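You operate a simulated robot arm through the tools that you are given. There is no shell and no other tool. Be economical: measure what you need, move in short steps, check, and stop when the job is done.

You run a simulated two-armed robot. Do the job below in one go: nothing can be reset, and whatever is moved stays where it is left.

TASK
On the top shelf of the trolley, fold the blue cloth in half.

The check looks at the end state, three seconds after you hand in, the way a careful person would. Anything else that was tipped, shoved, dropped, spilled or broken makes it a failure. Flat cloth is picked up by pressing the open fingertips on it (5 to 10 N) and closing them slowly along it; thin cloth reads only 2 to 8 mm in the jaws.

THE ROBOT
Two 7-joint arms with two-finger parallel grippers on one trunk, on a base that drives. Base frame: it is fixed to the floor where the robot stands at the start and does not move with it; the origin is under the middle of the robot, x ahead of it, y to its left, z up; the surface under the hand at the start is at about z = 900. Units: mm, rad, N and s.
The left shoulder is at the start at [70, 134, 1151], the right one opposite. With the tool pointing down near the work surface each hand reaches from about 200 to 640 mm from the robot's upright axis, wherever it stands, measured 20 degrees to its own side. Places, roughly: top shelf of the trolley [700, 100, 900]. Payload 1.57 kg a hand.
The tool frame of a hand sits at the grasp point between the pads (the TCP): z along the fingers, y along the line on which they close. The tips reach 30 mm beyond it. Largest opening 80 mm; finger width 17, thickness 12; the body of the gripper, 40 by 82 mm, starts 80 mm behind the TCP.
Orientation is that of the tool frame in the base frame, as [roll, pitch, yaw] about the fixed x, y, z axes, in that order (R = Rz(yaw) Ry(pitch) Rx(roll)). With the fingers straight down and closing along the base's y, the tool's x points along the base's -x, its y along +y and its z along -z.

THE INTERFACE
- The arms move only by the tool arm_command. It takes "left_rows", "right_rows" or both (then of equal length, played together; a hand with none holds still); each is a list of rows, each an object (a shift or turn left out is 0, a gripper value left out holds the last) with "linear": the shift along the tool's x, y, z in m, a list of three; "angular": the turn, a rotation vector about the tool's x, y, z in rad, a list of three. In form: [{"linear": [tx, ty, tz], "angular": [rx, ry, rz]}, ...]. A call has 1 to 20 rows; each row shifts and turns the commanded pose from where the row before left it, along the tool's axes as they then stand. "left_fingers" and "right_fingers" are, for a hand that has rows, the gripper command, from -1 (shut) to 1 (fully open), values between in proportion, set as the call begins (left out, the last holds). Rows are played at 5 a second. More than 50 mm and 0.15 rad between two rows, or a gripper value outside its range, and nothing of the call is played. Where a pose cannot be reached the arm comes as near as it can. A force on the tool above 40 N (or 10 N above the force at the start of the call, whichever is more), or a blocked arm, ends the call early, and 0.2 s more pass. The fingers move at their own pace (about 153 mm/s each) and stop on an object; they squeeze with about 23 N. The grip force told is the motor's: it shows also when the fingers shut on nothing. Time passes only in rows, and 0.2 s behind the last, so rows that do not move let the fingers close. The reply holds the time, the measured pose of the TCP, the force on the tool along the base axes, the opening and the grip force, in the units named above and with some noise, with the torque about the TCP (base axes, N m) and any sound that the robot's microphone picked up.
- Cameras (640 x 400 px; columns grow to the right, rows downward): "scene" is now at [123.8, 21, 1359.2]; the picture's right is [0.26, -0.96, 0.00], its down [-0.74, -0.20, -0.64] and it looks along [0.62, 0.17, -0.77] (base axes); focal length 254 px, centre (320, 200). "left" rides on the left gripper at [72, 7, -122] in its tool frame; the picture's right is [-0.09, 1.00, 0.00], its down [-0.84, -0.08, -0.54] and it looks along [-0.54, -0.05, 0.84] (tool axes); focal length 238 px, centre (320, 200). "right" rides on the right gripper at [72, -7, -122] in its tool frame; the picture's right is [0.09, 1.00, 0.00], its down [-0.84, 0.08, -0.54] and it looks along [-0.54, 0.05, 0.84] (tool axes); focal length 238 px, centre (320, 200). There is no depth. A picture from a camera that has moved, and an enlarged one, comes with that camera's place and axes in the base frame and with its lens.
- camera(camera): a new picture of that camera. It takes no simulated time.
- raise_lower(by): slides the trunk up (or, below 0, down) by that many mm; the arms and the scene camera ride with it, the base frame stays. It gives what a move gives, with no picture.
- steer(legs): drives the robot by 1 to 6 legs, each [ahead, left, turn to the left] in mm, mm and rad, along the robot's own axes; the way and the turn of a leg run together, so that a leg with both is an arc; at most 1500 mm and 3.142 rad a leg. The arms and the cameras ride along, it lands a little off, and it stops where it bumps. It gives what a move gives.
- pan_tilt(pan, tilt): turns the head with the scene camera to pan (to the left, within 1.501 rad either way) and tilt (down, from -0.506 to 1.204), counted from straight ahead of the robot. It gives what a move gives.
- enlarge(camera, box): a new picture of the part [left, top, right, bottom] of that camera's present view, enlarged. It takes no simulated time.
- hand_in(): hands the job in; it is judged then, once.

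Work in short steps. Places have to be worked out from the pictures, the camera data and where the tool is seen: move nearer, look again, correct. Check each grasp and each placing, and mend what went wrong. You have 120 turns and 88 pictures in all, those below and enlarged ones among them. Open the grippers and draw the arms clear of the work before you hand the job in, unless the task says otherwise; then end with one line.

The tools are called after ">>>" by a JSON object that holds its "op" and its "data". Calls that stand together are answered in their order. arm_command: Moves the arms, as the interface text tells. Its arguments: {"type":"object","properties":{"left_rows":{"type":"array","items":{"type":"object","properties":{"linear":{"type":"array","items":{"type":"number"}},"angular":{"type":"array","items":{"type":"number"}}}}},"left_fingers":{"type":"number"},"right_rows":{"type":"array","items":{"type":"object","properties":{"linear":{"type":"array","items":{"type":"number"}},"angular":{"type":"array","items":{"type":"number"}}}}},"right_fingers":{"type":"number"}},"required":[]} The other tools are called the same way: raise_lower (by) slides the trunk up or down; steer (legs) drives the base; pan_tilt (pan, tilt) turns the head that bears the scene camera; camera (camera) takes a picture; enlarge (camera, box) takes an enlarged picture of a part of a camera's view; hand_in () hands the job in.

At the start:

```text
clock: 0.0
left_ee_pos: [489.9, 228.7, 1078.4]
left_orientation: [3.141, -0.001, -3.14]
left_ft_force: [-0.3, -0.1, -0.6]
left_torque: [0.0, -0.04, -0.02]
left_opening: 79.9
left_gripper_force: 0.1
right_ee_pos: [433.3, -121.4, 1110.9]
right_orientation: [-3.142, 0.0, -3.141]
right_ft_force: [-0.4, 0.2, -0.8]
right_torque: [-0.02, 0.02, 0.0]
right_opening: 80.2
right_gripper_force: 0.0
trunk travel left (down, up): [-725.0, 215.0]
robot x, y, heading: [2.3, 0.1, 0.001]
head pan, tilt: [0.267, 0.874]
```

scene: 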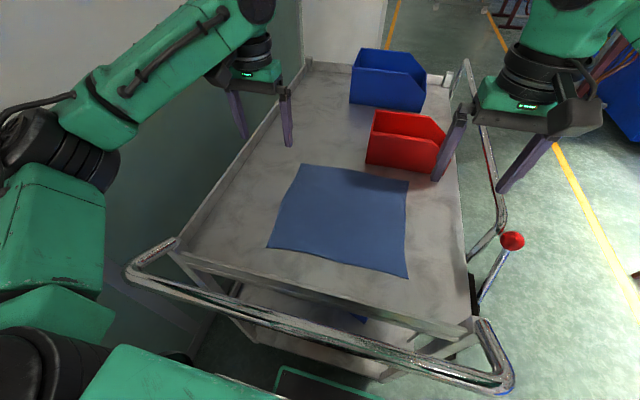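
right: 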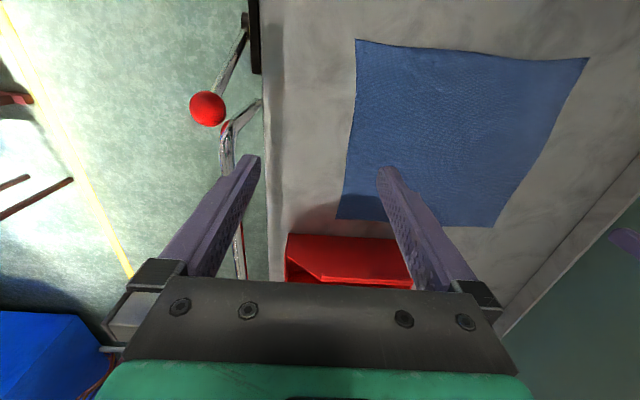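
left: 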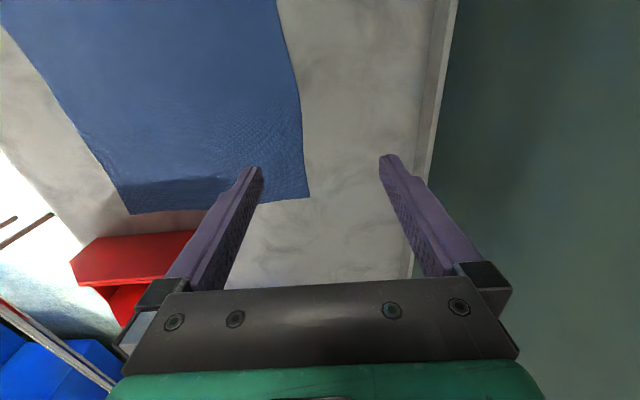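

From both cameras the cloth corners come out at about A(603,206), B(609,-76), C(352,-86) and D(345,194), with z≈900. The red bin's near face is at x≈645. I'll fold the near edge onto the far edge with both hands, so first I bring the hands above the near corners.

>>> {"op": "arm_command", "data": {"right_rows": [{"linear": [0.01406, 0.01188, 0.03218]}, {"linear": [0.01406, 0.01188, 0.03218]}, {"linear": [0.01406, 0.01188, 0.03218]}, {"linear": [0.01406, 0.01188, 0.03218]}, {"linear": [0.01406, 0.01188, 0.03218]}, {}], "left_rows": [{"linear": [0.02678, -0.01134, 0.02568]}, {"linear": [0.02678, -0.01134, 0.02568]}, {"linear": [0.02678, -0.01134, 0.02568]}, {"linear": [0.02678, -0.01134, 0.02568]}, {"linear": [0.02678, -0.01134, 0.02568]}, {}], "right_fingers": -0.25, "left_fingers": -0.25}}

>>> {"op": "camera", "data": {"camera": "scene"}}

>>> {"op": "camera", "data": {"camera": "right"}}

>>> {"op": "camera", "data": {"camera": "left"}}

```text
clock: 1.4
left_ee_pos: [355.7, 172.0, 950.3]
left_orientation: [-3.141, -0.002, -3.14]
left_ft_force: [-0.4, -0.3, -0.9]
left_torque: [0.0, 0.02, 0.0]
left_opening: 29.9
left_gripper_force: 0.1
right_ee_pos: [362.3, -61.3, 950.2]
right_orientation: [-3.141, 0.0, -3.141]
right_ft_force: [-0.6, 0.5, 0.6]
right_torque: [0.01, -0.01, 0.01]
right_opening: 29.8
right_gripper_force: 0.0
trunk travel left (down, up): [-725.0, 215.0]
robot x, y, heading: [0.1, 2.5, 0.003]
head pan, tilt: [0.267, 0.874]
```

```text
84 pictures are left
camera scene: at [124.1, 20.7, 1359.2], right [0.26, -0.96, 0.0], down [-0.74, -0.2, -0.64], along [0.62, 0.17, -0.77], focal length 254 px, centre (320, 200)
```

scene: 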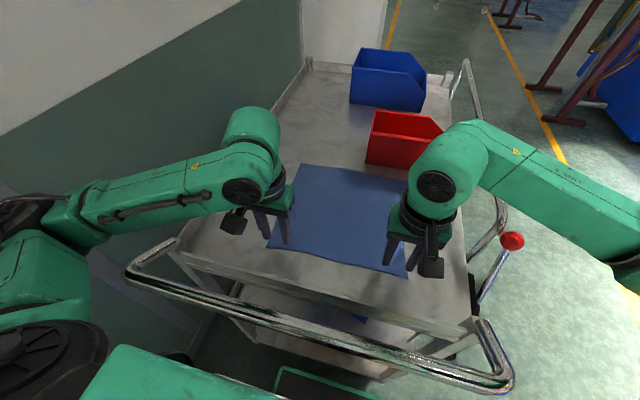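

```text
83 pictures are left
camera right: at [291.6, -67.0, 1071.4], right [-0.09, 1.0, 0.0], down [0.84, 0.08, 0.54], along [0.54, 0.05, -0.84], focal length 238 px, centre (320, 200)
```

right: 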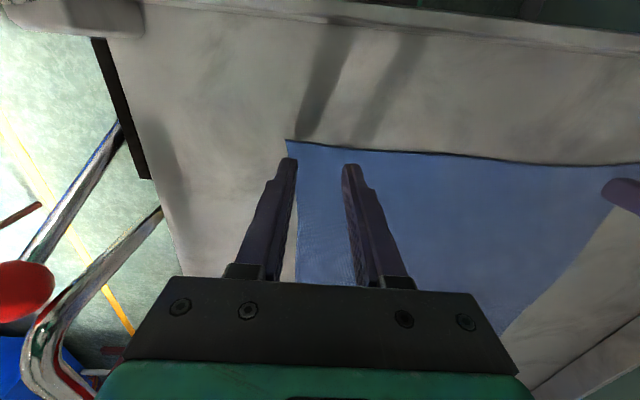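

```text
82 pictures are left
camera left: at [284.1, 177.6, 1070.8], right [0.09, 1.0, 0.0], down [0.84, -0.08, 0.54], along [0.54, -0.05, -0.84], focal length 238 px, centre (320, 200)
```

left: 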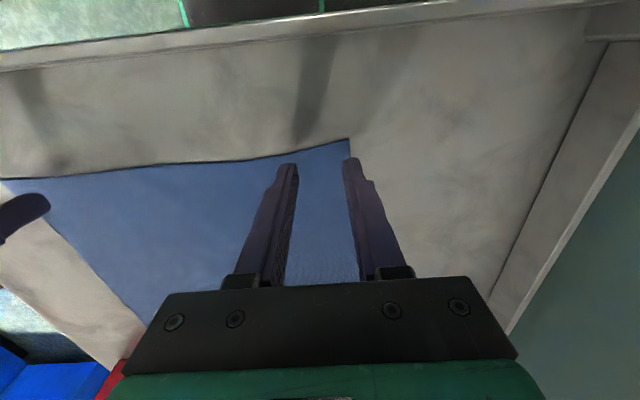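

The fingers are over both corners, slightly near the side edges. I shift them 5 mm inward and descend to just above contact.

>>> {"op": "arm_command", "data": {"right_rows": [{"linear": [0, 0.005, 0.008]}, {"linear": [0, 0, 0.008]}, {"linear": [0, 0, 0.003]}, {}], "left_rows": [{"linear": [0, -0.005, 0.008]}, {"linear": [0, 0, 0.008]}, {"linear": [0, 0, 0.003]}, {}]}}

```text
clock: 2.4
left_ee_pos: [354.0, 165.3, 931.4]
left_orientation: [3.141, 0.004, -3.139]
left_ft_force: [0.4, 1.1, 12.8]
left_torque: [0.06, -0.02, -0.04]
left_opening: 30.0
left_gripper_force: 0.0
right_ee_pos: [361.8, -56.2, 932.5]
right_orientation: [-3.141, 0.001, 3.14]
right_ft_force: [0.7, 0.5, 3.0]
right_torque: [-0.01, -0.03, 0.0]
right_opening: 30.1
right_gripper_force: 0.1
trunk travel left (down, up): [-725.0, 215.0]
robot x, y, heading: [0.5, 0.1, -0.0]
head pan, tilt: [0.267, 0.874]
```

Both tips touch (left 13 N, right 3 N). I ease the left up and the right down a little, to about 7 N each.

>>> {"op": "arm_command", "data": {"right_rows": [{"linear": [0, 0, 0.0008]}, {}], "left_rows": [{"linear": [0, 0, -0.0006]}, {}]}}

```text
clock: 3.0
left_ee_pos: [353.8, 166.6, 932.3]
left_orientation: [-3.141, 0.001, -3.141]
left_ft_force: [1.7, -0.1, 7.1]
left_torque: [0.01, -0.02, -0.01]
left_opening: 29.8
left_gripper_force: 0.0
right_ee_pos: [360.3, -56.8, 930.5]
right_orientation: [3.141, 0.003, 3.141]
right_ft_force: [1.8, -1.7, 17.3]
right_torque: [-0.19, 0.02, 0.03]
right_opening: 29.9
right_gripper_force: 0.1
trunk travel left (down, up): [-725.0, 215.0]
robot x, y, heading: [-2.1, -2.8, 0.004]
head pan, tilt: [0.267, 0.874]
```

The right now presses 17 N, so I ease it 0.5 mm and start closing slowly.

>>> {"op": "arm_command", "data": {"right_rows": [{"linear": [0, 0, -0.0005]}, {}], "left_rows": [{}, {}], "left_fingers": -0.4}}

```text
clock: 3.6
left_ee_pos: [354.3, 166.7, 931.8]
left_orientation: [3.141, 0.002, 3.141]
left_ft_force: [-1.0, -1.2, 7.2]
left_torque: [0.01, 0.06, 0.02]
left_opening: 23.7
left_gripper_force: 0.0
right_ee_pos: [360.7, -56.8, 930.6]
right_orientation: [3.141, 0.003, -3.141]
right_ft_force: [2.2, -0.6, 18.9]
right_torque: [-0.15, -0.06, 0.02]
right_opening: 29.9
right_gripper_force: 0.0
trunk travel left (down, up): [-725.0, 215.0]
robot x, y, heading: [-6.0, 2.1, -0.003]
head pan, tilt: [0.267, 0.874]
```

The left is steady at 7 N. The right still reads 19 N, so I raise it another 0.8 mm and keep closing.

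>>> {"op": "arm_command", "data": {"right_rows": [{"linear": [0, 0, -0.0008]}, {}], "left_rows": [{}, {}], "left_fingers": -0.52}}

>>> {"op": "arm_command", "data": {"right_rows": [{}, {}], "left_rows": [{}, {}], "left_fingers": -0.64, "right_fingers": -0.37}}

>>> {"op": "camera", "data": {"camera": "left"}}

>>> {"op": "camera", "data": {"camera": "right"}}

```text
clock: 4.2
left_ee_pos: [353.3, 167.7, 931.3]
left_orientation: [-3.141, 0.001, -3.141]
left_ft_force: [-0.5, -0.4, 9.6]
left_torque: [0.04, 0.03, 0.02]
left_opening: 18.5
left_gripper_force: 0.0
right_ee_pos: [361.5, -56.8, 931.6]
right_orientation: [3.14, 0.002, -3.141]
right_ft_force: [2.5, 0.0, 11.3]
right_torque: [-0.01, -0.03, 0.0]
right_opening: 30.0
right_gripper_force: 0.0
trunk travel left (down, up): [-725.0, 215.0]
robot x, y, heading: [0.8, -0.9, 0.001]
head pan, tilt: [0.267, 0.874]
```

```text
clock: 4.8
left_ee_pos: [355.1, 166.4, 930.8]
left_orientation: [3.14, 0.002, -3.141]
left_ft_force: [0.8, -0.3, 8.6]
left_torque: [0.0, 0.0, 0.01]
left_opening: 13.7
left_gripper_force: 0.1
right_ee_pos: [360.4, -57.0, 931.4]
right_orientation: [3.141, 0.002, -3.141]
right_ft_force: [-1.1, 0.7, 8.3]
right_torque: [0.0, 0.04, -0.03]
right_opening: 24.6
right_gripper_force: 0.1
trunk travel left (down, up): [-725.0, 215.0]
robot x, y, heading: [-1.8, 0.7, -0.001]
head pan, tilt: [0.267, 0.874]
```

```text
81 pictures are left
camera left: at [282.5, 172.7, 1052.6], right [0.09, 1.0, 0.0], down [0.84, -0.08, 0.54], along [0.54, -0.05, -0.84], focal length 238 px, centre (320, 200)
```

left: 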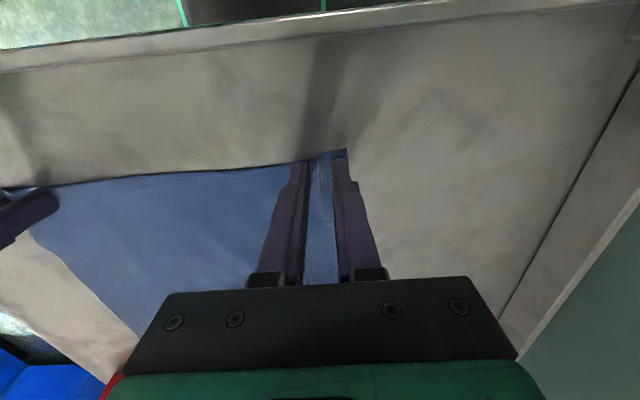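

```text
80 pictures are left
camera right: at [289.6, -62.1, 1053.3], right [-0.09, 1.0, 0.0], down [0.84, 0.08, 0.54], along [0.54, 0.05, -0.84], focal length 238 px, centre (320, 200)
```

right: 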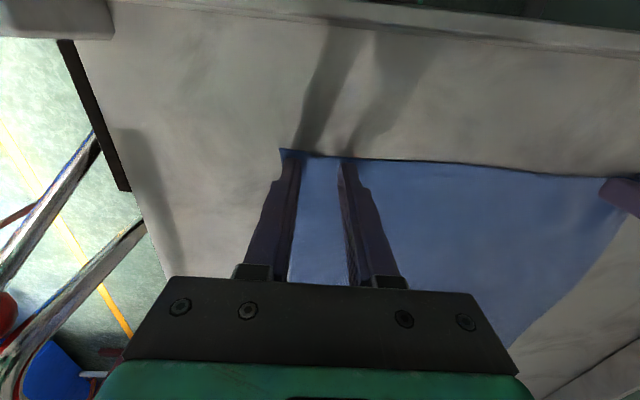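

The cloth is gathering in the left jaws and both hands press at about 8 N. I keep closing in small steps.

>>> {"op": "arm_command", "data": {"right_rows": [{}, {}], "left_rows": [{}, {}], "left_fingers": -0.76, "right_fingers": -0.5}}

>>> {"op": "arm_command", "data": {"right_rows": [{}, {}], "left_rows": [{}, {}], "left_fingers": -0.88, "right_fingers": -0.62}}

>>> {"op": "arm_command", "data": {"right_rows": [{}, {}], "left_rows": [{}, {}], "left_fingers": -1, "right_fingers": -0.74}}

>>> {"op": "arm_command", "data": {"right_rows": [{}, {}], "right_fingers": -0.86}}

>>> {"op": "arm_command", "data": {"right_rows": [{}, {}, {}], "right_fingers": -1}}

>>> {"op": "camera", "data": {"camera": "left"}}

>>> {"op": "camera", "data": {"camera": "right"}}

```text
clock: 5.4
left_ee_pos: [354.4, 165.5, 931.9]
left_orientation: [3.141, 0.003, -3.141]
left_ft_force: [-0.2, -1.3, 10.8]
left_torque: [-0.02, -0.01, 0.01]
left_opening: 9.0
left_gripper_force: 0.0
right_ee_pos: [361.4, -58.0, 931.0]
right_orientation: [-3.14, 0.0, -3.141]
right_ft_force: [-0.6, 0.8, 6.6]
right_torque: [0.02, 0.01, 0.01]
right_opening: 19.5
right_gripper_force: 0.1
trunk travel left (down, up): [-725.0, 215.0]
robot x, y, heading: [2.4, -0.3, 0.0]
head pan, tilt: [0.267, 0.874]
```

```text
clock: 6.0
left_ee_pos: [354.0, 167.3, 932.1]
left_orientation: [-3.141, 0.002, 3.14]
left_ft_force: [0.1, -1.1, 10.8]
left_torque: [-0.05, -0.03, -0.01]
left_opening: 4.7
left_gripper_force: 0.2
right_ee_pos: [361.0, -56.6, 932.0]
right_orientation: [-3.141, 0.002, -3.14]
right_ft_force: [-0.3, 1.2, 4.6]
right_torque: [0.03, 0.07, 0.03]
right_opening: 16.0
right_gripper_force: 0.7
trunk travel left (down, up): [-725.0, 215.0]
robot x, y, heading: [0.3, 0.6, -0.001]
head pan, tilt: [0.267, 0.874]
```

```text
clock: 6.6
left_ee_pos: [354.4, 166.7, 931.3]
left_orientation: [3.141, 0.001, -3.14]
left_ft_force: [1.1, 0.3, 10.1]
left_torque: [0.01, -0.01, 0.0]
left_opening: 2.0
left_gripper_force: 23.4
right_ee_pos: [360.2, -57.8, 932.2]
right_orientation: [-3.14, 0.003, -3.14]
right_ft_force: [0.0, 0.3, 4.5]
right_torque: [0.01, -0.01, -0.01]
right_opening: 9.7
right_gripper_force: 0.0
trunk travel left (down, up): [-725.0, 215.0]
robot x, y, heading: [-0.1, -3.7, -0.002]
head pan, tilt: [0.267, 0.874]
```

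```text
clock: 7.2
left_ee_pos: [355.3, 165.6, 931.4]
left_orientation: [-3.141, 0.002, 3.14]
left_ft_force: [1.0, -0.2, 11.7]
left_torque: [0.05, 0.03, 0.0]
left_opening: 2.2
left_gripper_force: 23.1
right_ee_pos: [361.3, -56.8, 931.2]
right_orientation: [-3.141, 0.001, 3.141]
right_ft_force: [0.7, 0.0, 4.7]
right_torque: [0.01, 0.01, -0.03]
right_opening: 4.3
right_gripper_force: 0.1
trunk travel left (down, up): [-725.0, 215.0]
robot x, y, heading: [0.7, -0.3, -0.0]
head pan, tilt: [0.267, 0.874]
```

```text
clock: 8.0
left_ee_pos: [354.5, 166.8, 931.5]
left_orientation: [3.141, 0.003, 3.141]
left_ft_force: [1.4, -0.1, 11.6]
left_torque: [0.01, 0.0, 0.0]
left_opening: 2.2
left_gripper_force: 23.0
right_ee_pos: [361.2, -56.0, 931.7]
right_orientation: [3.141, 0.003, 3.141]
right_ft_force: [0.2, -0.6, 4.2]
right_torque: [0.01, 0.0, 0.01]
right_opening: 0.0
right_gripper_force: 21.0
trunk travel left (down, up): [-725.0, 215.0]
robot x, y, heading: [-2.5, 0.4, 0.002]
head pan, tilt: [0.267, 0.874]
```

```text
79 pictures are left
camera left: at [282.8, 172.6, 1052.6], right [0.09, 1.0, 0.0], down [0.84, -0.08, 0.54], along [0.54, -0.05, -0.84], focal length 238 px, centre (320, 200)
```

left: 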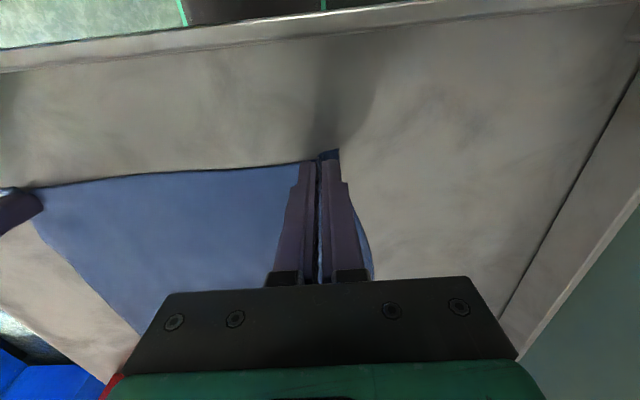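

```text
78 pictures are left
camera right: at [290.1, -62.3, 1053.4], right [-0.09, 1.0, 0.0], down [0.84, 0.08, 0.54], along [0.54, 0.05, -0.84], focal length 238 px, centre (320, 200)
```

right: 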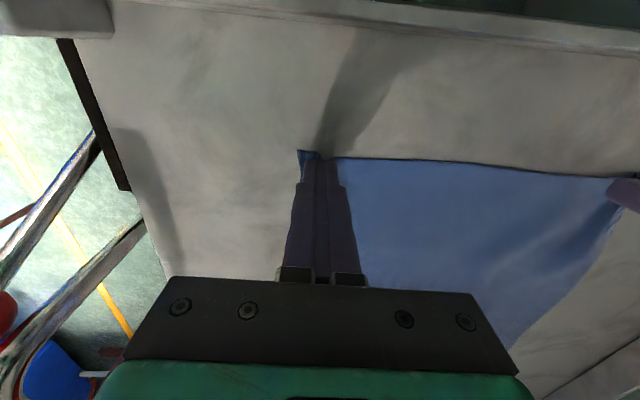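

The left hand holds cloth (2.2 mm), but the right shut on nothing because its pressure had dropped to about 4 N. I lift the right slightly, reopen it and press harder.

>>> {"op": "arm_command", "data": {"right_rows": [{"linear": [0, 0, -0.012]}, {}]}}

>>> {"op": "arm_command", "data": {"right_rows": [{"linear": [0.001, 0, 0]}, {}, {"linear": [0, -0.002, 0.008]}, {"linear": [0, 0, 0.003]}, {"linear": [0, 0, 0.001]}, {}], "right_fingers": -0.25}}

>>> {"op": "camera", "data": {"camera": "right"}}

```text
clock: 8.6
left_ee_pos: [355.0, 166.6, 932.9]
left_orientation: [3.141, 0.0, 3.141]
left_ft_force: [-0.7, 1.0, 13.7]
left_torque: [0.06, 0.05, -0.02]
left_opening: 2.3
left_gripper_force: 22.7
right_ee_pos: [361.9, -57.9, 943.7]
right_orientation: [-3.141, 0.001, -3.141]
right_ft_force: [0.0, -0.2, 1.1]
right_torque: [0.0, -0.01, 0.02]
right_opening: 0.0
right_gripper_force: 21.5
trunk travel left (down, up): [-725.0, 215.0]
robot x, y, heading: [1.0, 3.2, 0.0]
head pan, tilt: [0.267, 0.874]
```

```text
clock: 10.0
left_ee_pos: [355.0, 166.7, 931.3]
left_orientation: [3.141, 0.002, -3.141]
left_ft_force: [1.5, 1.3, 10.3]
left_torque: [0.03, -0.05, 0.01]
left_opening: 2.1
left_gripper_force: 22.7
right_ee_pos: [361.8, -59.9, 931.4]
right_orientation: [3.141, 0.003, 3.141]
right_ft_force: [0.7, -0.7, 8.5]
right_torque: [0.0, 0.06, -0.02]
right_opening: 29.9
right_gripper_force: 0.0
trunk travel left (down, up): [-725.0, 215.0]
robot x, y, heading: [-3.1, -3.2, -0.001]
head pan, tilt: [0.267, 0.874]
```

```text
77 pictures are left
camera right: at [289.2, -64.4, 1053.1], right [-0.09, 1.0, 0.0], down [0.84, 0.08, 0.54], along [0.54, 0.05, -0.84], focal length 238 px, centre (320, 200)
```

right: 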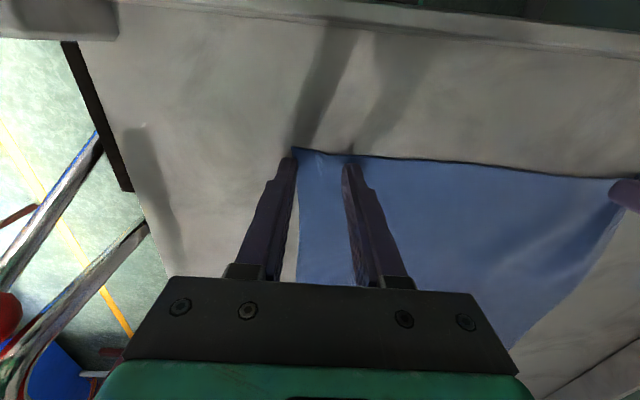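

The corner has moved to about (348,-77), so the outer finger is now off the cloth. I lift, shift 10 mm inward and press again.

>>> {"op": "arm_command", "data": {"right_rows": [{"linear": [0, 0, -0.01]}, {"linear": [0, 0.011, 0]}, {"linear": [0, 0, 0.007]}, {"linear": [0, 0, 0.003]}, {"linear": [0, 0, 0.0002]}, {}]}}

>>> {"op": "camera", "data": {"camera": "right"}}

```text
clock: 11.4
left_ee_pos: [354.0, 166.3, 931.0]
left_orientation: [3.141, 0.002, 3.14]
left_ft_force: [1.8, 0.8, 10.0]
left_torque: [0.06, -0.01, 0.01]
left_opening: 1.8
left_gripper_force: 23.1
right_ee_pos: [360.0, -49.0, 931.1]
right_orientation: [-3.14, 0.002, -3.141]
right_ft_force: [0.2, -0.9, 8.6]
right_torque: [-0.08, 0.04, 0.0]
right_opening: 30.0
right_gripper_force: 0.0
trunk travel left (down, up): [-725.0, 215.0]
robot x, y, heading: [0.5, 2.1, -0.004]
head pan, tilt: [0.267, 0.874]
```

```text
76 pictures are left
camera right: at [289.2, -53.7, 1053.2], right [-0.09, 1.0, 0.0], down [0.84, 0.08, 0.54], along [0.54, 0.05, -0.84], focal length 238 px, centre (320, 200)
```

right: 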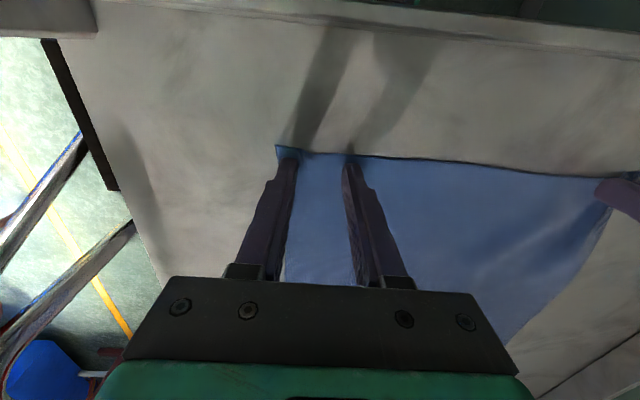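

Both right fingers now sit on the cloth at 8.6 N. I close in steps while pressing slightly lower each time to hold the pressure.

>>> {"op": "arm_command", "data": {"right_rows": [{"linear": [0, 0, 0.0001]}, {}], "right_fingers": -0.37}}

>>> {"op": "arm_command", "data": {"right_rows": [{"linear": [0, 0, 0.0001]}, {}], "right_fingers": -0.5}}

>>> {"op": "arm_command", "data": {"right_rows": [{"linear": [0, 0, 0.0001]}, {}], "right_fingers": -0.62}}

>>> {"op": "camera", "data": {"camera": "right"}}

```text
clock: 12.0
left_ee_pos: [354.7, 165.5, 933.0]
left_orientation: [-3.141, 0.003, 3.14]
left_ft_force: [1.3, 0.2, 9.4]
left_torque: [-0.02, -0.07, 0.0]
left_opening: 2.2
left_gripper_force: 23.1
right_ee_pos: [359.8, -47.7, 931.5]
right_orientation: [-3.141, 0.001, 3.141]
right_ft_force: [-0.2, 0.7, 14.1]
right_torque: [-0.06, 0.03, -0.01]
right_opening: 24.4
right_gripper_force: 0.1
trunk travel left (down, up): [-725.0, 215.0]
robot x, y, heading: [-0.4, -1.7, -0.004]
head pan, tilt: [0.267, 0.874]
```

```text
clock: 12.6
left_ee_pos: [356.1, 166.0, 930.4]
left_orientation: [-3.141, 0.002, -3.141]
left_ft_force: [1.5, -2.0, 8.4]
left_torque: [-0.05, -0.01, 0.01]
left_opening: 2.2
left_gripper_force: 22.8
right_ee_pos: [359.4, -48.5, 931.7]
right_orientation: [3.141, 0.003, -3.141]
right_ft_force: [1.5, 1.5, 14.9]
right_torque: [0.03, 0.0, -0.02]
right_opening: 19.2
right_gripper_force: 0.1
trunk travel left (down, up): [-725.0, 215.0]
robot x, y, heading: [-0.1, 2.5, -0.004]
head pan, tilt: [0.267, 0.874]
```

```text
clock: 13.2
left_ee_pos: [353.6, 165.5, 931.8]
left_orientation: [-3.141, 0.002, 3.141]
left_ft_force: [1.7, -3.6, 8.2]
left_torque: [-0.12, 0.02, 0.0]
left_opening: 2.2
left_gripper_force: 23.4
right_ee_pos: [359.0, -48.1, 931.3]
right_orientation: [-3.141, 0.004, -3.14]
right_ft_force: [1.2, 3.1, 18.7]
right_torque: [0.04, -0.01, -0.03]
right_opening: 14.9
right_gripper_force: 0.2
trunk travel left (down, up): [-725.0, 215.0]
robot x, y, heading: [-0.5, 0.6, -0.005]
head pan, tilt: [0.267, 0.874]
```

```text
75 pictures are left
camera right: at [288.6, -53.2, 1053.0], right [-0.09, 1.0, 0.0], down [0.84, 0.08, 0.54], along [0.54, 0.05, -0.84], focal length 238 px, centre (320, 200)
```

right: 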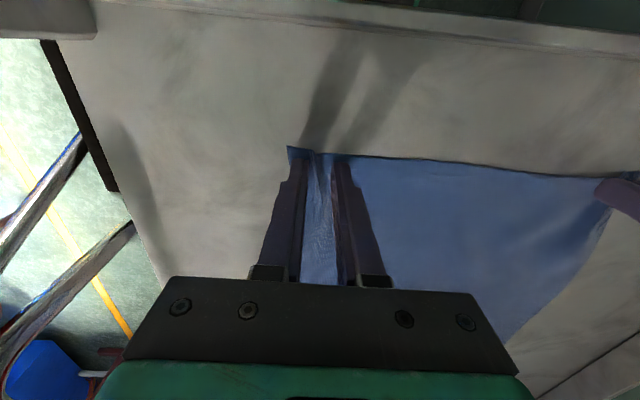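

It is gathering well, but the force has grown to 19 N. I ease 0.4 mm and continue closing.

>>> {"op": "arm_command", "data": {"right_rows": [{"linear": [0, 0, -0.0004]}, {}], "right_fingers": -0.74}}

>>> {"op": "arm_command", "data": {"right_rows": [{}, {}], "right_fingers": -0.86}}

>>> {"op": "arm_command", "data": {"right_rows": [{}, {}, {}], "right_fingers": -1}}

>>> {"op": "camera", "data": {"camera": "right"}}

```text
clock: 13.8
left_ee_pos: [353.9, 165.9, 932.1]
left_orientation: [3.14, 0.002, -3.142]
left_ft_force: [1.4, -3.4, 6.5]
left_torque: [-0.09, -0.02, -0.02]
left_opening: 2.1
left_gripper_force: 22.9
right_ee_pos: [360.0, -49.0, 931.6]
right_orientation: [3.141, 0.003, -3.142]
right_ft_force: [-1.3, 4.0, 14.1]
right_torque: [0.1, 0.08, -0.01]
right_opening: 10.8
right_gripper_force: 0.4
trunk travel left (down, up): [-725.0, 215.0]
robot x, y, heading: [-1.2, -2.2, 0.001]
head pan, tilt: [0.267, 0.874]
```

```text
clock: 14.4
left_ee_pos: [354.7, 166.5, 930.9]
left_orientation: [-3.141, 0.001, 3.141]
left_ft_force: [0.8, -3.4, 7.2]
left_torque: [-0.09, 0.0, 0.0]
left_opening: 2.1
left_gripper_force: 23.1
right_ee_pos: [359.7, -47.8, 931.3]
right_orientation: [3.141, 0.001, -3.14]
right_ft_force: [-1.0, 2.3, 14.3]
right_torque: [0.04, 0.06, 0.0]
right_opening: 6.2
right_gripper_force: 0.7
trunk travel left (down, up): [-725.0, 215.0]
robot x, y, heading: [1.6, -2.8, 0.001]
head pan, tilt: [0.267, 0.874]
```

```text
clock: 15.2
left_ee_pos: [354.5, 165.7, 932.3]
left_orientation: [-3.141, 0.002, 3.141]
left_ft_force: [0.2, -4.0, 6.5]
left_torque: [-0.08, 0.0, -0.01]
left_opening: 2.3
left_gripper_force: 23.1
right_ee_pos: [359.2, -48.7, 932.4]
right_orientation: [-3.141, 0.004, -3.142]
right_ft_force: [-1.2, 3.2, 12.8]
right_torque: [0.1, 0.04, 0.07]
right_opening: 2.2
right_gripper_force: 22.8
trunk travel left (down, up): [-725.0, 215.0]
robot x, y, heading: [-0.2, 3.6, 0.004]
head pan, tilt: [0.267, 0.874]
```

```text
74 pictures are left
camera right: at [288.8, -53.5, 1053.1], right [-0.09, 1.0, 0.0], down [0.84, 0.08, 0.54], along [0.54, 0.05, -0.84], focal length 238 px, centre (320, 200)
```

right: 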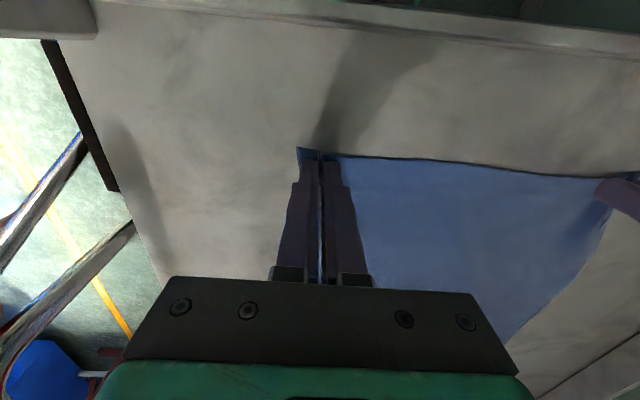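

Both corners are held (2.2 mm each). I lift and swing the edge through the first half of an arc, up and forward with fingers still vertical.

>>> {"op": "arm_command", "data": {"right_rows": [{"linear": [-0.001, 0, -0.0145]}, {"linear": [-0.003, 0, -0.014]}, {"linear": [-0.005, 0, -0.0135]}, {"linear": [-0.007, 0, -0.013]}, {"linear": [-0.0085, 0, -0.012]}, {"linear": [-0.0105, 0, -0.0108]}, {"linear": [-0.0118, 0, -0.0095]}, {"linear": [-0.0128, 0, -0.008]}, {"linear": [-0.0139, 0, -0.0065]}, {"linear": [-0.0148, 0, -0.0045]}, {"linear": [-0.0152, 0, -0.0027]}, {"linear": [-0.0155, 0, -0.001]}, {}], "left_rows": [{"linear": [-0.001, 0, -0.0145]}, {"linear": [-0.003, 0, -0.014]}, {"linear": [-0.005, 0, -0.0135]}, {"linear": [-0.007, 0, -0.013]}, {"linear": [-0.0085, 0, -0.012]}, {"linear": [-0.0105, 0, -0.0108]}, {"linear": [-0.0118, 0, -0.0095]}, {"linear": [-0.0128, 0, -0.008]}, {"linear": [-0.0139, 0, -0.0065]}, {"linear": [-0.0148, 0, -0.0045]}, {"linear": [-0.0152, 0, -0.0027]}, {"linear": [-0.0155, 0, -0.001]}, {}]}}

>>> {"op": "camera", "data": {"camera": "scene"}}

>>> {"op": "camera", "data": {"camera": "right"}}

>>> {"op": "camera", "data": {"camera": "left"}}

```text
clock: 18.0
left_ee_pos: [474.1, 167.2, 1040.1]
left_orientation: [3.141, 0.001, 3.141]
left_ft_force: [0.0, -3.2, -0.5]
left_torque: [-0.08, -0.03, -0.02]
left_opening: 2.3
left_gripper_force: 22.8
right_ee_pos: [480.2, -45.9, 1040.6]
right_orientation: [3.141, 0.001, -3.141]
right_ft_force: [0.0, 2.9, 0.0]
right_torque: [0.08, -0.02, 0.04]
right_opening: 2.4
right_gripper_force: 22.9
trunk travel left (down, up): [-725.0, 215.0]
robot x, y, heading: [-1.0, 2.3, -0.004]
head pan, tilt: [0.267, 0.874]
```

```text
73 pictures are left
camera scene: at [123.3, 21.0, 1359.3], right [0.26, -0.96, 0.0], down [-0.74, -0.2, -0.64], along [0.62, 0.17, -0.77], focal length 254 px, centre (320, 200)
```

scene: 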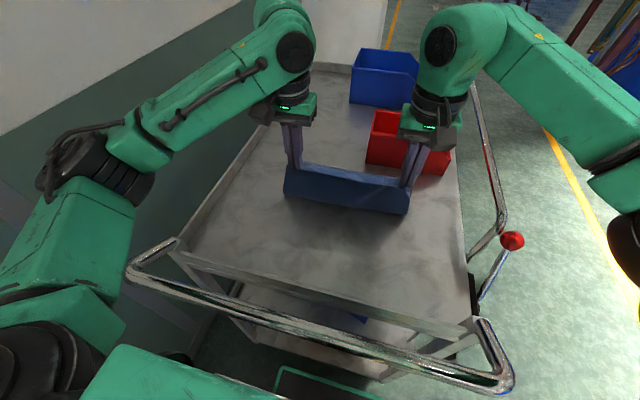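

```text
72 pictures are left
camera right: at [409.4, -52.3, 1163.0], right [-0.09, 1.0, 0.0], down [0.84, 0.08, 0.54], along [0.54, 0.05, -0.84], focal length 238 px, centre (320, 200)
```

right: 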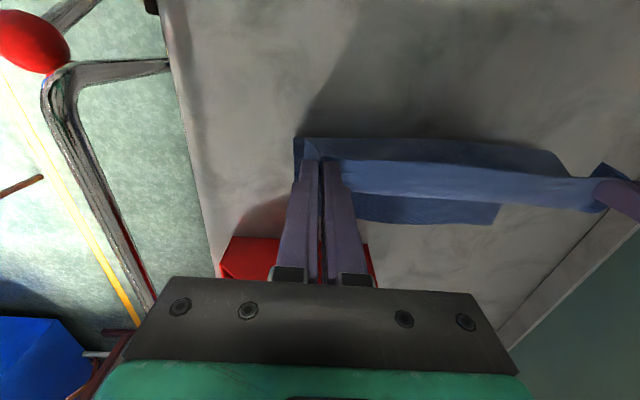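

```text
71 pictures are left
camera left: at [403.1, 173.6, 1162.2], right [0.09, 1.0, 0.0], down [0.84, -0.08, 0.54], along [0.54, -0.05, -0.84], focal length 238 px, centre (320, 200)
```

left: 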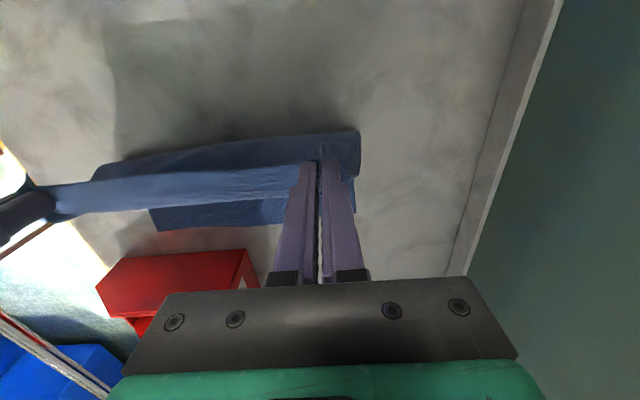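

The cloth hangs straight between the hands and the lower half has stayed put (far edge x≈600). Now I tilt both hands 45° about the tips so the fingers point forward. This lets the edge lie down the right way round.

>>> {"op": "arm_command", "data": {"right_rows": [{"linear": [0.00294, 0.001, 0.00014], "angular": [0, -0.0982, 0]}, {"linear": [0.00294, 0.001, 0.00014], "angular": [0, -0.0982, 0]}, {"linear": [0.00294, 0.001, 0.00014], "angular": [0, -0.0982, 0]}, {"linear": [0.00294, 0.001, 0.00014], "angular": [0, -0.0982, 0]}, {"linear": [0.00294, 0, 0.00014], "angular": [0, -0.0982, 0]}, {"linear": [0.00294, 0, 0.00014], "angular": [0, -0.0982, 0]}, {"linear": [0.00294, 0, 0.00014], "angular": [0, -0.0982, 0]}, {"linear": [0.00294, 0, 0.00014], "angular": [0, -0.0982, 0]}, {}], "left_rows": [{"linear": [0.00294, 0.001, 0.00014], "angular": [0, -0.0982, 0]}, {"linear": [0.00294, 0.001, 0.00014], "angular": [0, -0.0982, 0]}, {"linear": [0.00294, 0.001, 0.00014], "angular": [0, -0.0982, 0]}, {"linear": [0.00294, 0.001, 0.00014], "angular": [0, -0.0982, 0]}, {"linear": [0.00294, 0.001, 0.00014], "angular": [0, -0.0982, 0]}, {"linear": [0.00294, 0.001, 0.00014], "angular": [0, -0.0982, 0]}, {"linear": [0.00294, 0, 0.00014], "angular": [0, -0.0982, 0]}, {"linear": [0.00294, 0, 0.00014], "angular": [0, -0.0982, 0]}, {}]}}

>>> {"op": "camera", "data": {"camera": "scene"}}

>>> {"op": "camera", "data": {"camera": "right"}}

```text
clock: 19.8
left_ee_pos: [478.8, 270.4, 1109.0]
left_orientation: [2.54, 0.867, 2.864]
left_ft_force: [-1.2, 0.5, 0.0]
left_torque: [0.01, -0.02, 0.05]
left_opening: 2.2
left_gripper_force: 22.9
right_ee_pos: [465.5, -61.0, 1035.4]
right_orientation: [3.122, 0.77, 3.084]
right_ft_force: [0.6, -0.5, -0.6]
right_torque: [0.01, 0.03, 0.0]
right_opening: 0.2
right_gripper_force: 21.0
trunk travel left (down, up): [-725.0, 215.0]
robot x, y, heading: [4.9, 18.4, -0.042]
head pan, tilt: [0.267, 0.874]
stopped in row 9 (left hand): the arm was blocked; the commanded pose is now the measured one
```

```text
70 pictures are left
camera scene: at [131.9, 12.7, 1364.1], right [0.22, -0.97, -0.02], down [-0.75, -0.16, -0.64], along [0.62, 0.16, -0.77], focal length 254 px, centre (320, 200)
```

scene: 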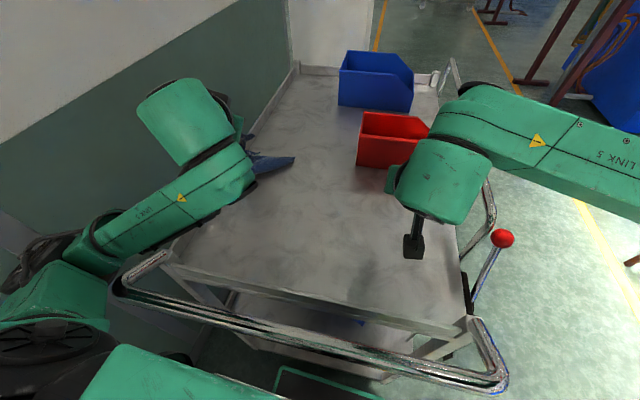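

```text
69 pictures are left
camera right: at [329.6, -61.2, 1073.2], right [-0.02, 1.0, -0.05], down [0.23, 0.05, 0.97], along [0.97, 0.01, -0.23], focal length 238 px, centre (320, 200)
```

right: 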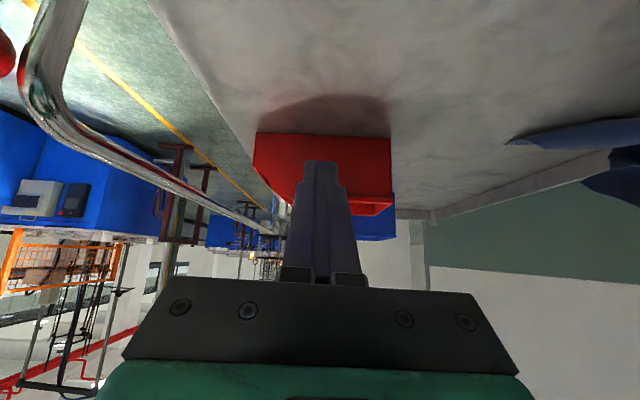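

The left arm jammed, probably its elbow against the wall, and it swung off with the cloth. The right lost its corner. Nothing else looks disturbed. I look closer before undoing the left tilt.

>>> {"op": "camera", "data": {"camera": "left"}}

>>> {"op": "enlarge", "data": {"camera": "scene", "box": [100, 50, 420, 250]}}

```text
68 pictures are left
camera left: at [340.5, 243.2, 1121.1], right [-0.13, 0.89, 0.44], down [0.12, -0.42, 0.9], along [0.98, 0.17, -0.06], focal length 238 px, centre (320, 200)
```

left: 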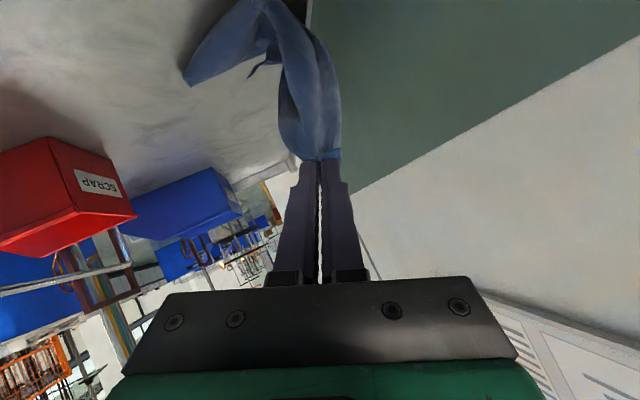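

```text
2.00 times, centred on (260, 150) of scene
camera zoom: at [131.9, 12.7, 1364.1], right [0.22, -0.97, -0.02], down [-0.75, -0.16, -0.64], along [0.62, 0.16, -0.77], focal length 507 px, centre (440, 300)
```

zoom: 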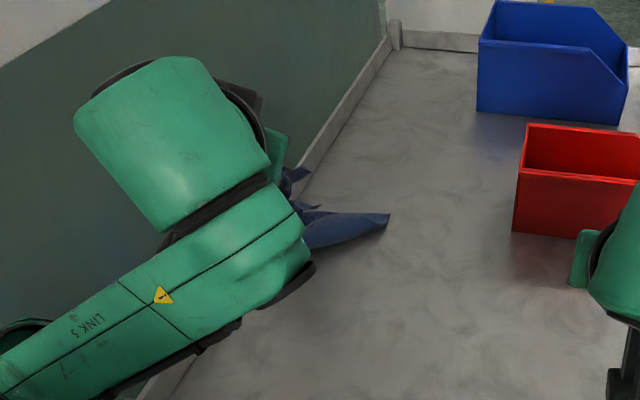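

The cloth hangs by its corner from the left hand. I draw the left hand back away from the wall first.

>>> {"op": "arm_command", "data": {"left_rows": [{"linear": [-0.0052, -0.0126, -0.0203]}, {"linear": [-0.0052, -0.0126, -0.0203]}, {"linear": [-0.0052, -0.0126, -0.0203]}, {"linear": [-0.0052, -0.0126, -0.0203]}, {"linear": [-0.0052, -0.0126, -0.0203]}, {}]}}

```text
clock: 21.2
left_ee_pos: [460.5, 194.4, 1146.8]
left_orientation: [2.597, 0.85, 2.903]
left_ft_force: [0.0, 0.1, 0.4]
left_torque: [-0.02, 0.01, -0.01]
left_opening: 2.0
left_gripper_force: 23.1
left hand out of reach, approached as far as the arm can: row 1, 2, 3, 4, 5
right_ee_pos: [461.9, -46.6, 1031.5]
right_orientation: [-3.139, 0.772, 3.105]
right_ft_force: [0.0, 0.0, -0.2]
right_torque: [-0.01, 0.01, 0.0]
right_opening: 0.0
right_gripper_force: 21.3
trunk travel left (down, up): [-725.0, 215.0]
robot x, y, heading: [5.5, 18.0, -0.037]
head pan, tilt: [0.267, 0.874]
```

The tilted pose is at the arm's joint limits. I rotate the left hand back to pointing straight down.

>>> {"op": "arm_command", "data": {"left_rows": [{"angular": [0.052, 0.112, 0.0]}, {"angular": [0.052, 0.112, 0.0]}, {"angular": [0.052, 0.112, 0.0]}, {"angular": [0.052, 0.112, 0.0]}, {"angular": [0.052, 0.112, 0.0]}, {"angular": [0.052, 0.112, 0.0]}, {"angular": [0.052, 0.112, 0.0]}, {"angular": [0.052, 0.112, 0.0]}, {}], "right_rows": [{"angular": [0, 0.0965, 0]}, {"angular": [0, 0.0965, 0]}, {"angular": [0, 0.0965, 0]}, {"angular": [0, 0.0965, 0]}, {"angular": [0, 0.0965, 0]}, {"angular": [0, 0.0965, 0]}, {"angular": [0, 0.0965, 0]}, {"angular": [0, 0.0965, 0]}, {}]}}

>>> {"op": "camera", "data": {"camera": "scene"}}

>>> {"op": "camera", "data": {"camera": "left"}}

```text
clock: 23.2
left_ee_pos: [461.0, 194.5, 1146.0]
left_orientation: [-3.129, -0.014, -3.135]
left_ft_force: [0.1, 0.2, 0.6]
left_torque: [0.04, 0.01, 0.03]
left_opening: 1.8
left_gripper_force: 22.5
right_ee_pos: [462.8, -47.1, 1033.0]
right_orientation: [-3.14, 0.0, 3.101]
right_ft_force: [0.7, 0.4, -0.3]
right_torque: [-0.05, -0.01, 0.0]
right_opening: 0.0
right_gripper_force: 21.1
trunk travel left (down, up): [-725.0, 215.0]
robot x, y, heading: [3.1, 14.4, -0.037]
head pan, tilt: [0.267, 0.874]
```

```text
66 pictures are left
camera scene: at [128.5, 30.9, 1359.3], right [0.23, -0.97, 0.0], down [-0.75, -0.18, -0.64], along [0.62, 0.15, -0.77], focal length 254 px, centre (320, 200)
```

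scene: 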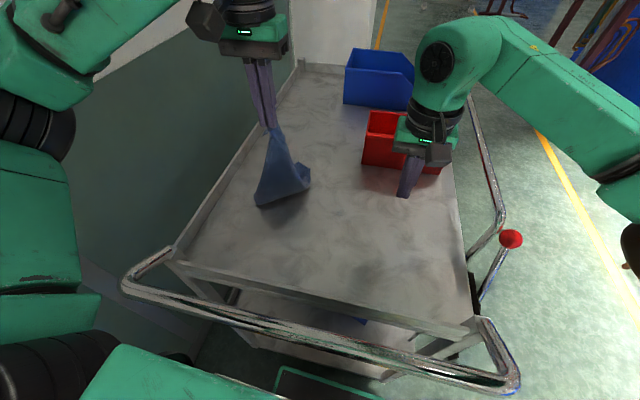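

```text
65 pictures are left
camera left: at [390.3, 201.2, 1268.5], right [0.09, 1.0, -0.01], down [0.84, -0.07, 0.53], along [0.53, -0.06, -0.85], focal length 238 px, centre (320, 200)
```

left: 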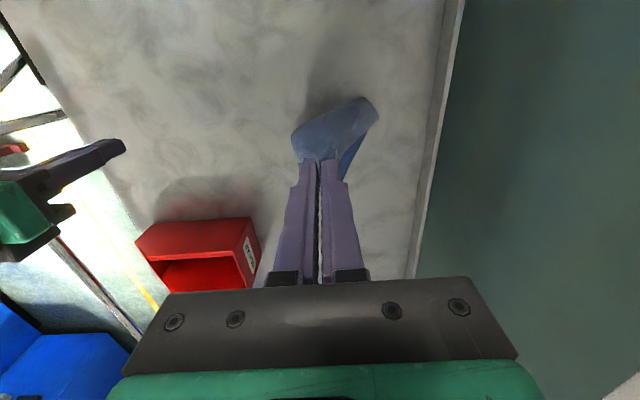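

Recovered: the cloth hangs from the left hand, partly on the shelf. I lift it free to see how it hangs and where the next corner along the edge is.

>>> {"op": "arm_command", "data": {"left_rows": [{"linear": [0.0038, -0.0056, -0.0225]}, {"linear": [0.0038, -0.0056, -0.0225]}, {"linear": [0.0038, -0.0056, -0.0225]}, {"linear": [0.0038, -0.0056, -0.0225]}, {"linear": [0.0038, -0.0056, -0.0225]}, {"linear": [0.0038, -0.0056, -0.0225]}, {"linear": [0.0038, -0.0056, -0.0225]}, {"linear": [0.0038, -0.0056, -0.0225]}, {}, {}, {}]}}

>>> {"op": "camera", "data": {"camera": "scene"}}

>>> {"op": "camera", "data": {"camera": "left"}}

```text
clock: 25.6
left_ee_pos: [435.6, 157.5, 1304.3]
left_orientation: [-3.131, -0.012, -3.135]
left_ft_force: [0.0, 0.3, 0.0]
left_torque: [0.0, 0.01, -0.01]
left_opening: 1.8
left_gripper_force: 23.0
left hand out of reach, approached as far as the arm can: row 8
right_ee_pos: [462.6, -46.4, 1033.2]
right_orientation: [-3.137, -0.002, 3.102]
right_ft_force: [0.5, -0.2, 0.1]
right_torque: [0.01, -0.01, -0.02]
right_opening: 0.0
right_gripper_force: 21.3
trunk travel left (down, up): [-725.0, 215.0]
robot x, y, heading: [4.8, 13.1, -0.035]
head pan, tilt: [0.267, 0.874]
```

```text
64 pictures are left
camera scene: at [129.2, 31.3, 1359.2], right [0.23, -0.97, 0.0], down [-0.75, -0.18, -0.64], along [0.62, 0.15, -0.77], focal length 254 px, centre (320, 200)
```

scene: 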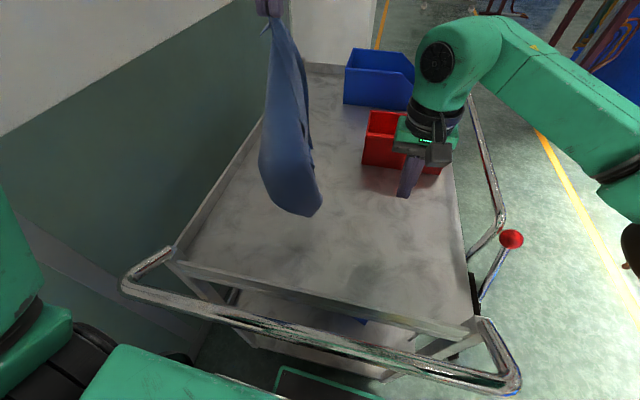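

```text
63 pictures are left
camera left: at [365.8, 164.4, 1426.4], right [0.09, 1.0, -0.01], down [0.84, -0.07, 0.53], along [0.53, -0.06, -0.85], focal length 238 px, centre (320, 200)
```

left: 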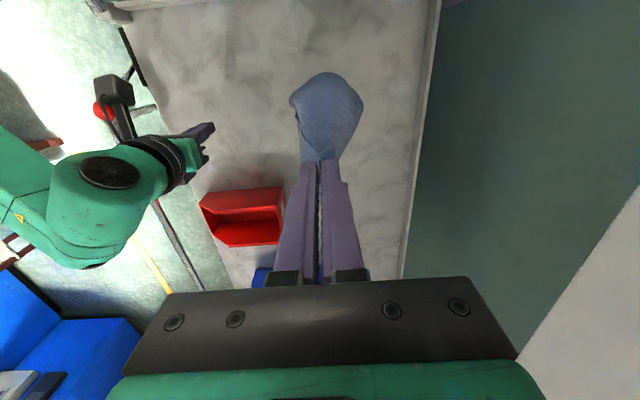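

The cloth now hangs free. I zoom in to see its corners.

>>> {"op": "enlarge", "data": {"camera": "scene", "box": [200, 0, 400, 240]}}

>>> {"op": "camera", "data": {"camera": "right"}}

```text
1.67 times, centred on (300, 120) of scene
camera zoom: at [129.2, 31.3, 1359.2], right [0.23, -0.97, 0.0], down [-0.75, -0.18, -0.64], along [0.62, 0.15, -0.77], focal length 423 px, centre (353, 333)
```

zoom: 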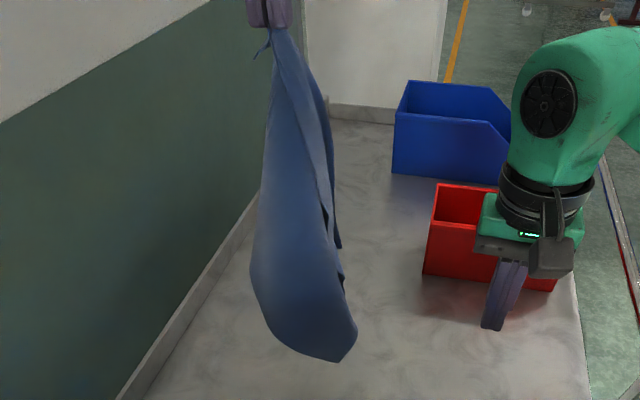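

```text
61 pictures are left
camera right: at [391.9, -48.7, 1154.3], right [-0.05, 1.0, 0.0], down [0.84, 0.05, 0.54], along [0.54, 0.03, -0.84], focal length 238 px, centre (320, 200)
```

right: 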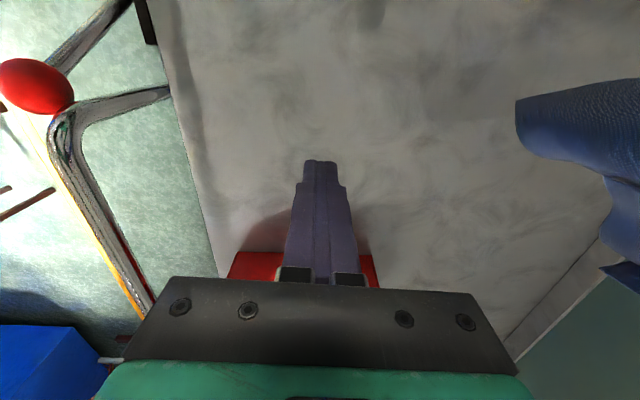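

The cloth hangs about 320 mm below the left tips, with its loose folds on the right side. I'll lay it on the shelf by touching the bottom corner down toward the right and sweeping the hand left and near. First I move the right hand aside and raise the trunk for reach.

>>> {"op": "arm_command", "data": {"right_rows": [{"linear": [0.0103, -0.034, -0.0112]}, {"linear": [0.0103, -0.034, -0.0112]}, {"linear": [0.0103, -0.034, -0.0112]}, {"linear": [0.0103, -0.034, -0.0112]}, {"linear": [0.0103, -0.034, -0.0112]}, {"linear": [0.0103, -0.034, -0.0112]}, {}]}}

>>> {"op": "raise_lower", "data": {"by": 150}}

```text
clock: 27.2
left_ee_pos: [436.2, 157.7, 1304.7]
left_orientation: [-3.13, -0.012, -3.136]
left_ft_force: [-0.4, 0.2, 0.3]
left_torque: [0.04, 0.02, 0.03]
left_opening: 2.2
left_gripper_force: 22.6
right_ee_pos: [393.4, -248.8, 1101.3]
right_orientation: [-3.141, -0.001, 3.101]
right_ft_force: [0.3, 0.9, 0.3]
right_torque: [0.01, 0.01, -0.01]
right_opening: 0.1
right_gripper_force: 21.6
trunk travel left (down, up): [-725.0, 215.0]
robot x, y, heading: [3.8, 16.1, -0.035]
head pan, tilt: [0.267, 0.874]
```

```text
clock: 29.0
left_ee_pos: [434.8, 156.1, 1453.3]
left_orientation: [-3.13, -0.011, -3.137]
left_ft_force: [0.0, 0.3, -0.5]
left_torque: [0.03, -0.03, 0.0]
left_opening: 1.9
left_gripper_force: 22.6
right_ee_pos: [392.7, -248.6, 1249.9]
right_orientation: [-3.14, -0.003, 3.101]
right_ft_force: [-0.2, 0.0, 0.2]
right_torque: [-0.01, 0.02, 0.0]
right_opening: 0.1
right_gripper_force: 21.0
trunk travel left (down, up): [-875.0, 65.0]
robot x, y, heading: [4.3, 15.9, -0.038]
head pan, tilt: [0.267, 0.874]
```

Now I move the left hand to about (505,-50) and lower it so the bottom corner nearly reaches the shelf.

>>> {"op": "arm_command", "data": {"left_rows": [{"linear": [-0.00875, -0.02575, 0.0229]}, {"linear": [-0.00875, -0.02575, 0.0229]}, {"linear": [-0.00875, -0.02575, 0.0229]}, {"linear": [-0.00875, -0.02575, 0.0229]}, {"linear": [-0.00875, -0.02575, 0.0229]}, {"linear": [-0.00875, -0.02575, 0.0229]}, {"linear": [-0.00875, -0.02575, 0.0229]}, {"linear": [-0.00875, -0.02575, 0.0229]}, {}, {}, {}, {}]}}

>>> {"op": "camera", "data": {"camera": "scene"}}

>>> {"op": "camera", "data": {"camera": "right"}}

```text
clock: 31.6
left_ee_pos: [504.9, -52.8, 1271.5]
left_orientation: [-3.13, -0.012, -3.136]
left_ft_force: [0.2, 0.3, 0.4]
left_torque: [0.04, 0.04, -0.02]
left_opening: 2.0
left_gripper_force: 22.7
right_ee_pos: [394.0, -248.5, 1250.5]
right_orientation: [-3.141, -0.002, 3.1]
right_ft_force: [-0.1, -0.2, 0.3]
right_torque: [0.02, 0.0, 0.03]
right_opening: 0.4
right_gripper_force: 21.3
trunk travel left (down, up): [-875.0, 65.0]
robot x, y, heading: [4.5, 14.3, -0.035]
head pan, tilt: [0.267, 0.874]
```

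```text
60 pictures are left
camera scene: at [129.1, 30.8, 1509.2], right [0.23, -0.97, 0.0], down [-0.75, -0.18, -0.64], along [0.62, 0.15, -0.77], focal length 254 px, centre (320, 200)
```

scene: 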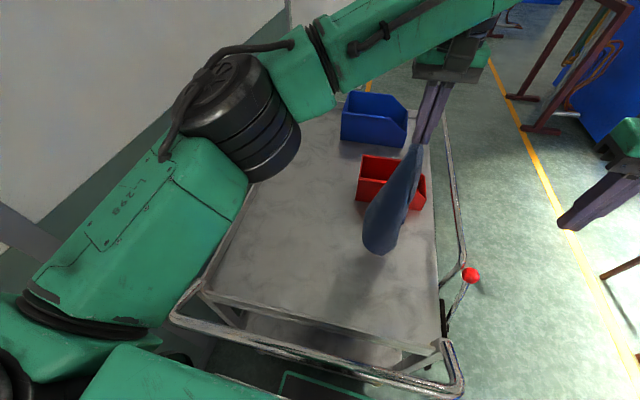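

```text
59 pictures are left
camera right: at [321.8, -250.9, 1372.9], right [-0.05, 1.0, 0.0], down [0.84, 0.05, 0.54], along [0.54, 0.03, -0.84], focal length 238 px, centre (320, 200)
```

right: 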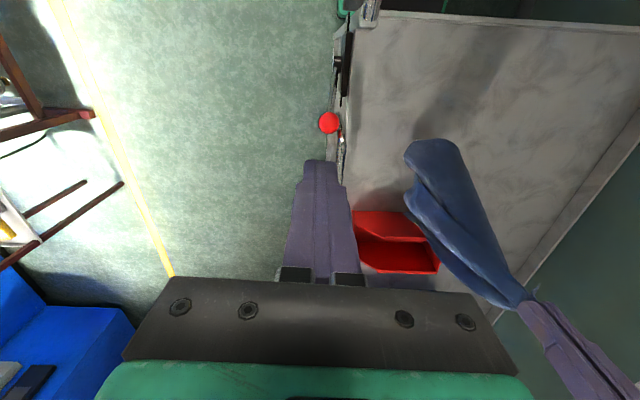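

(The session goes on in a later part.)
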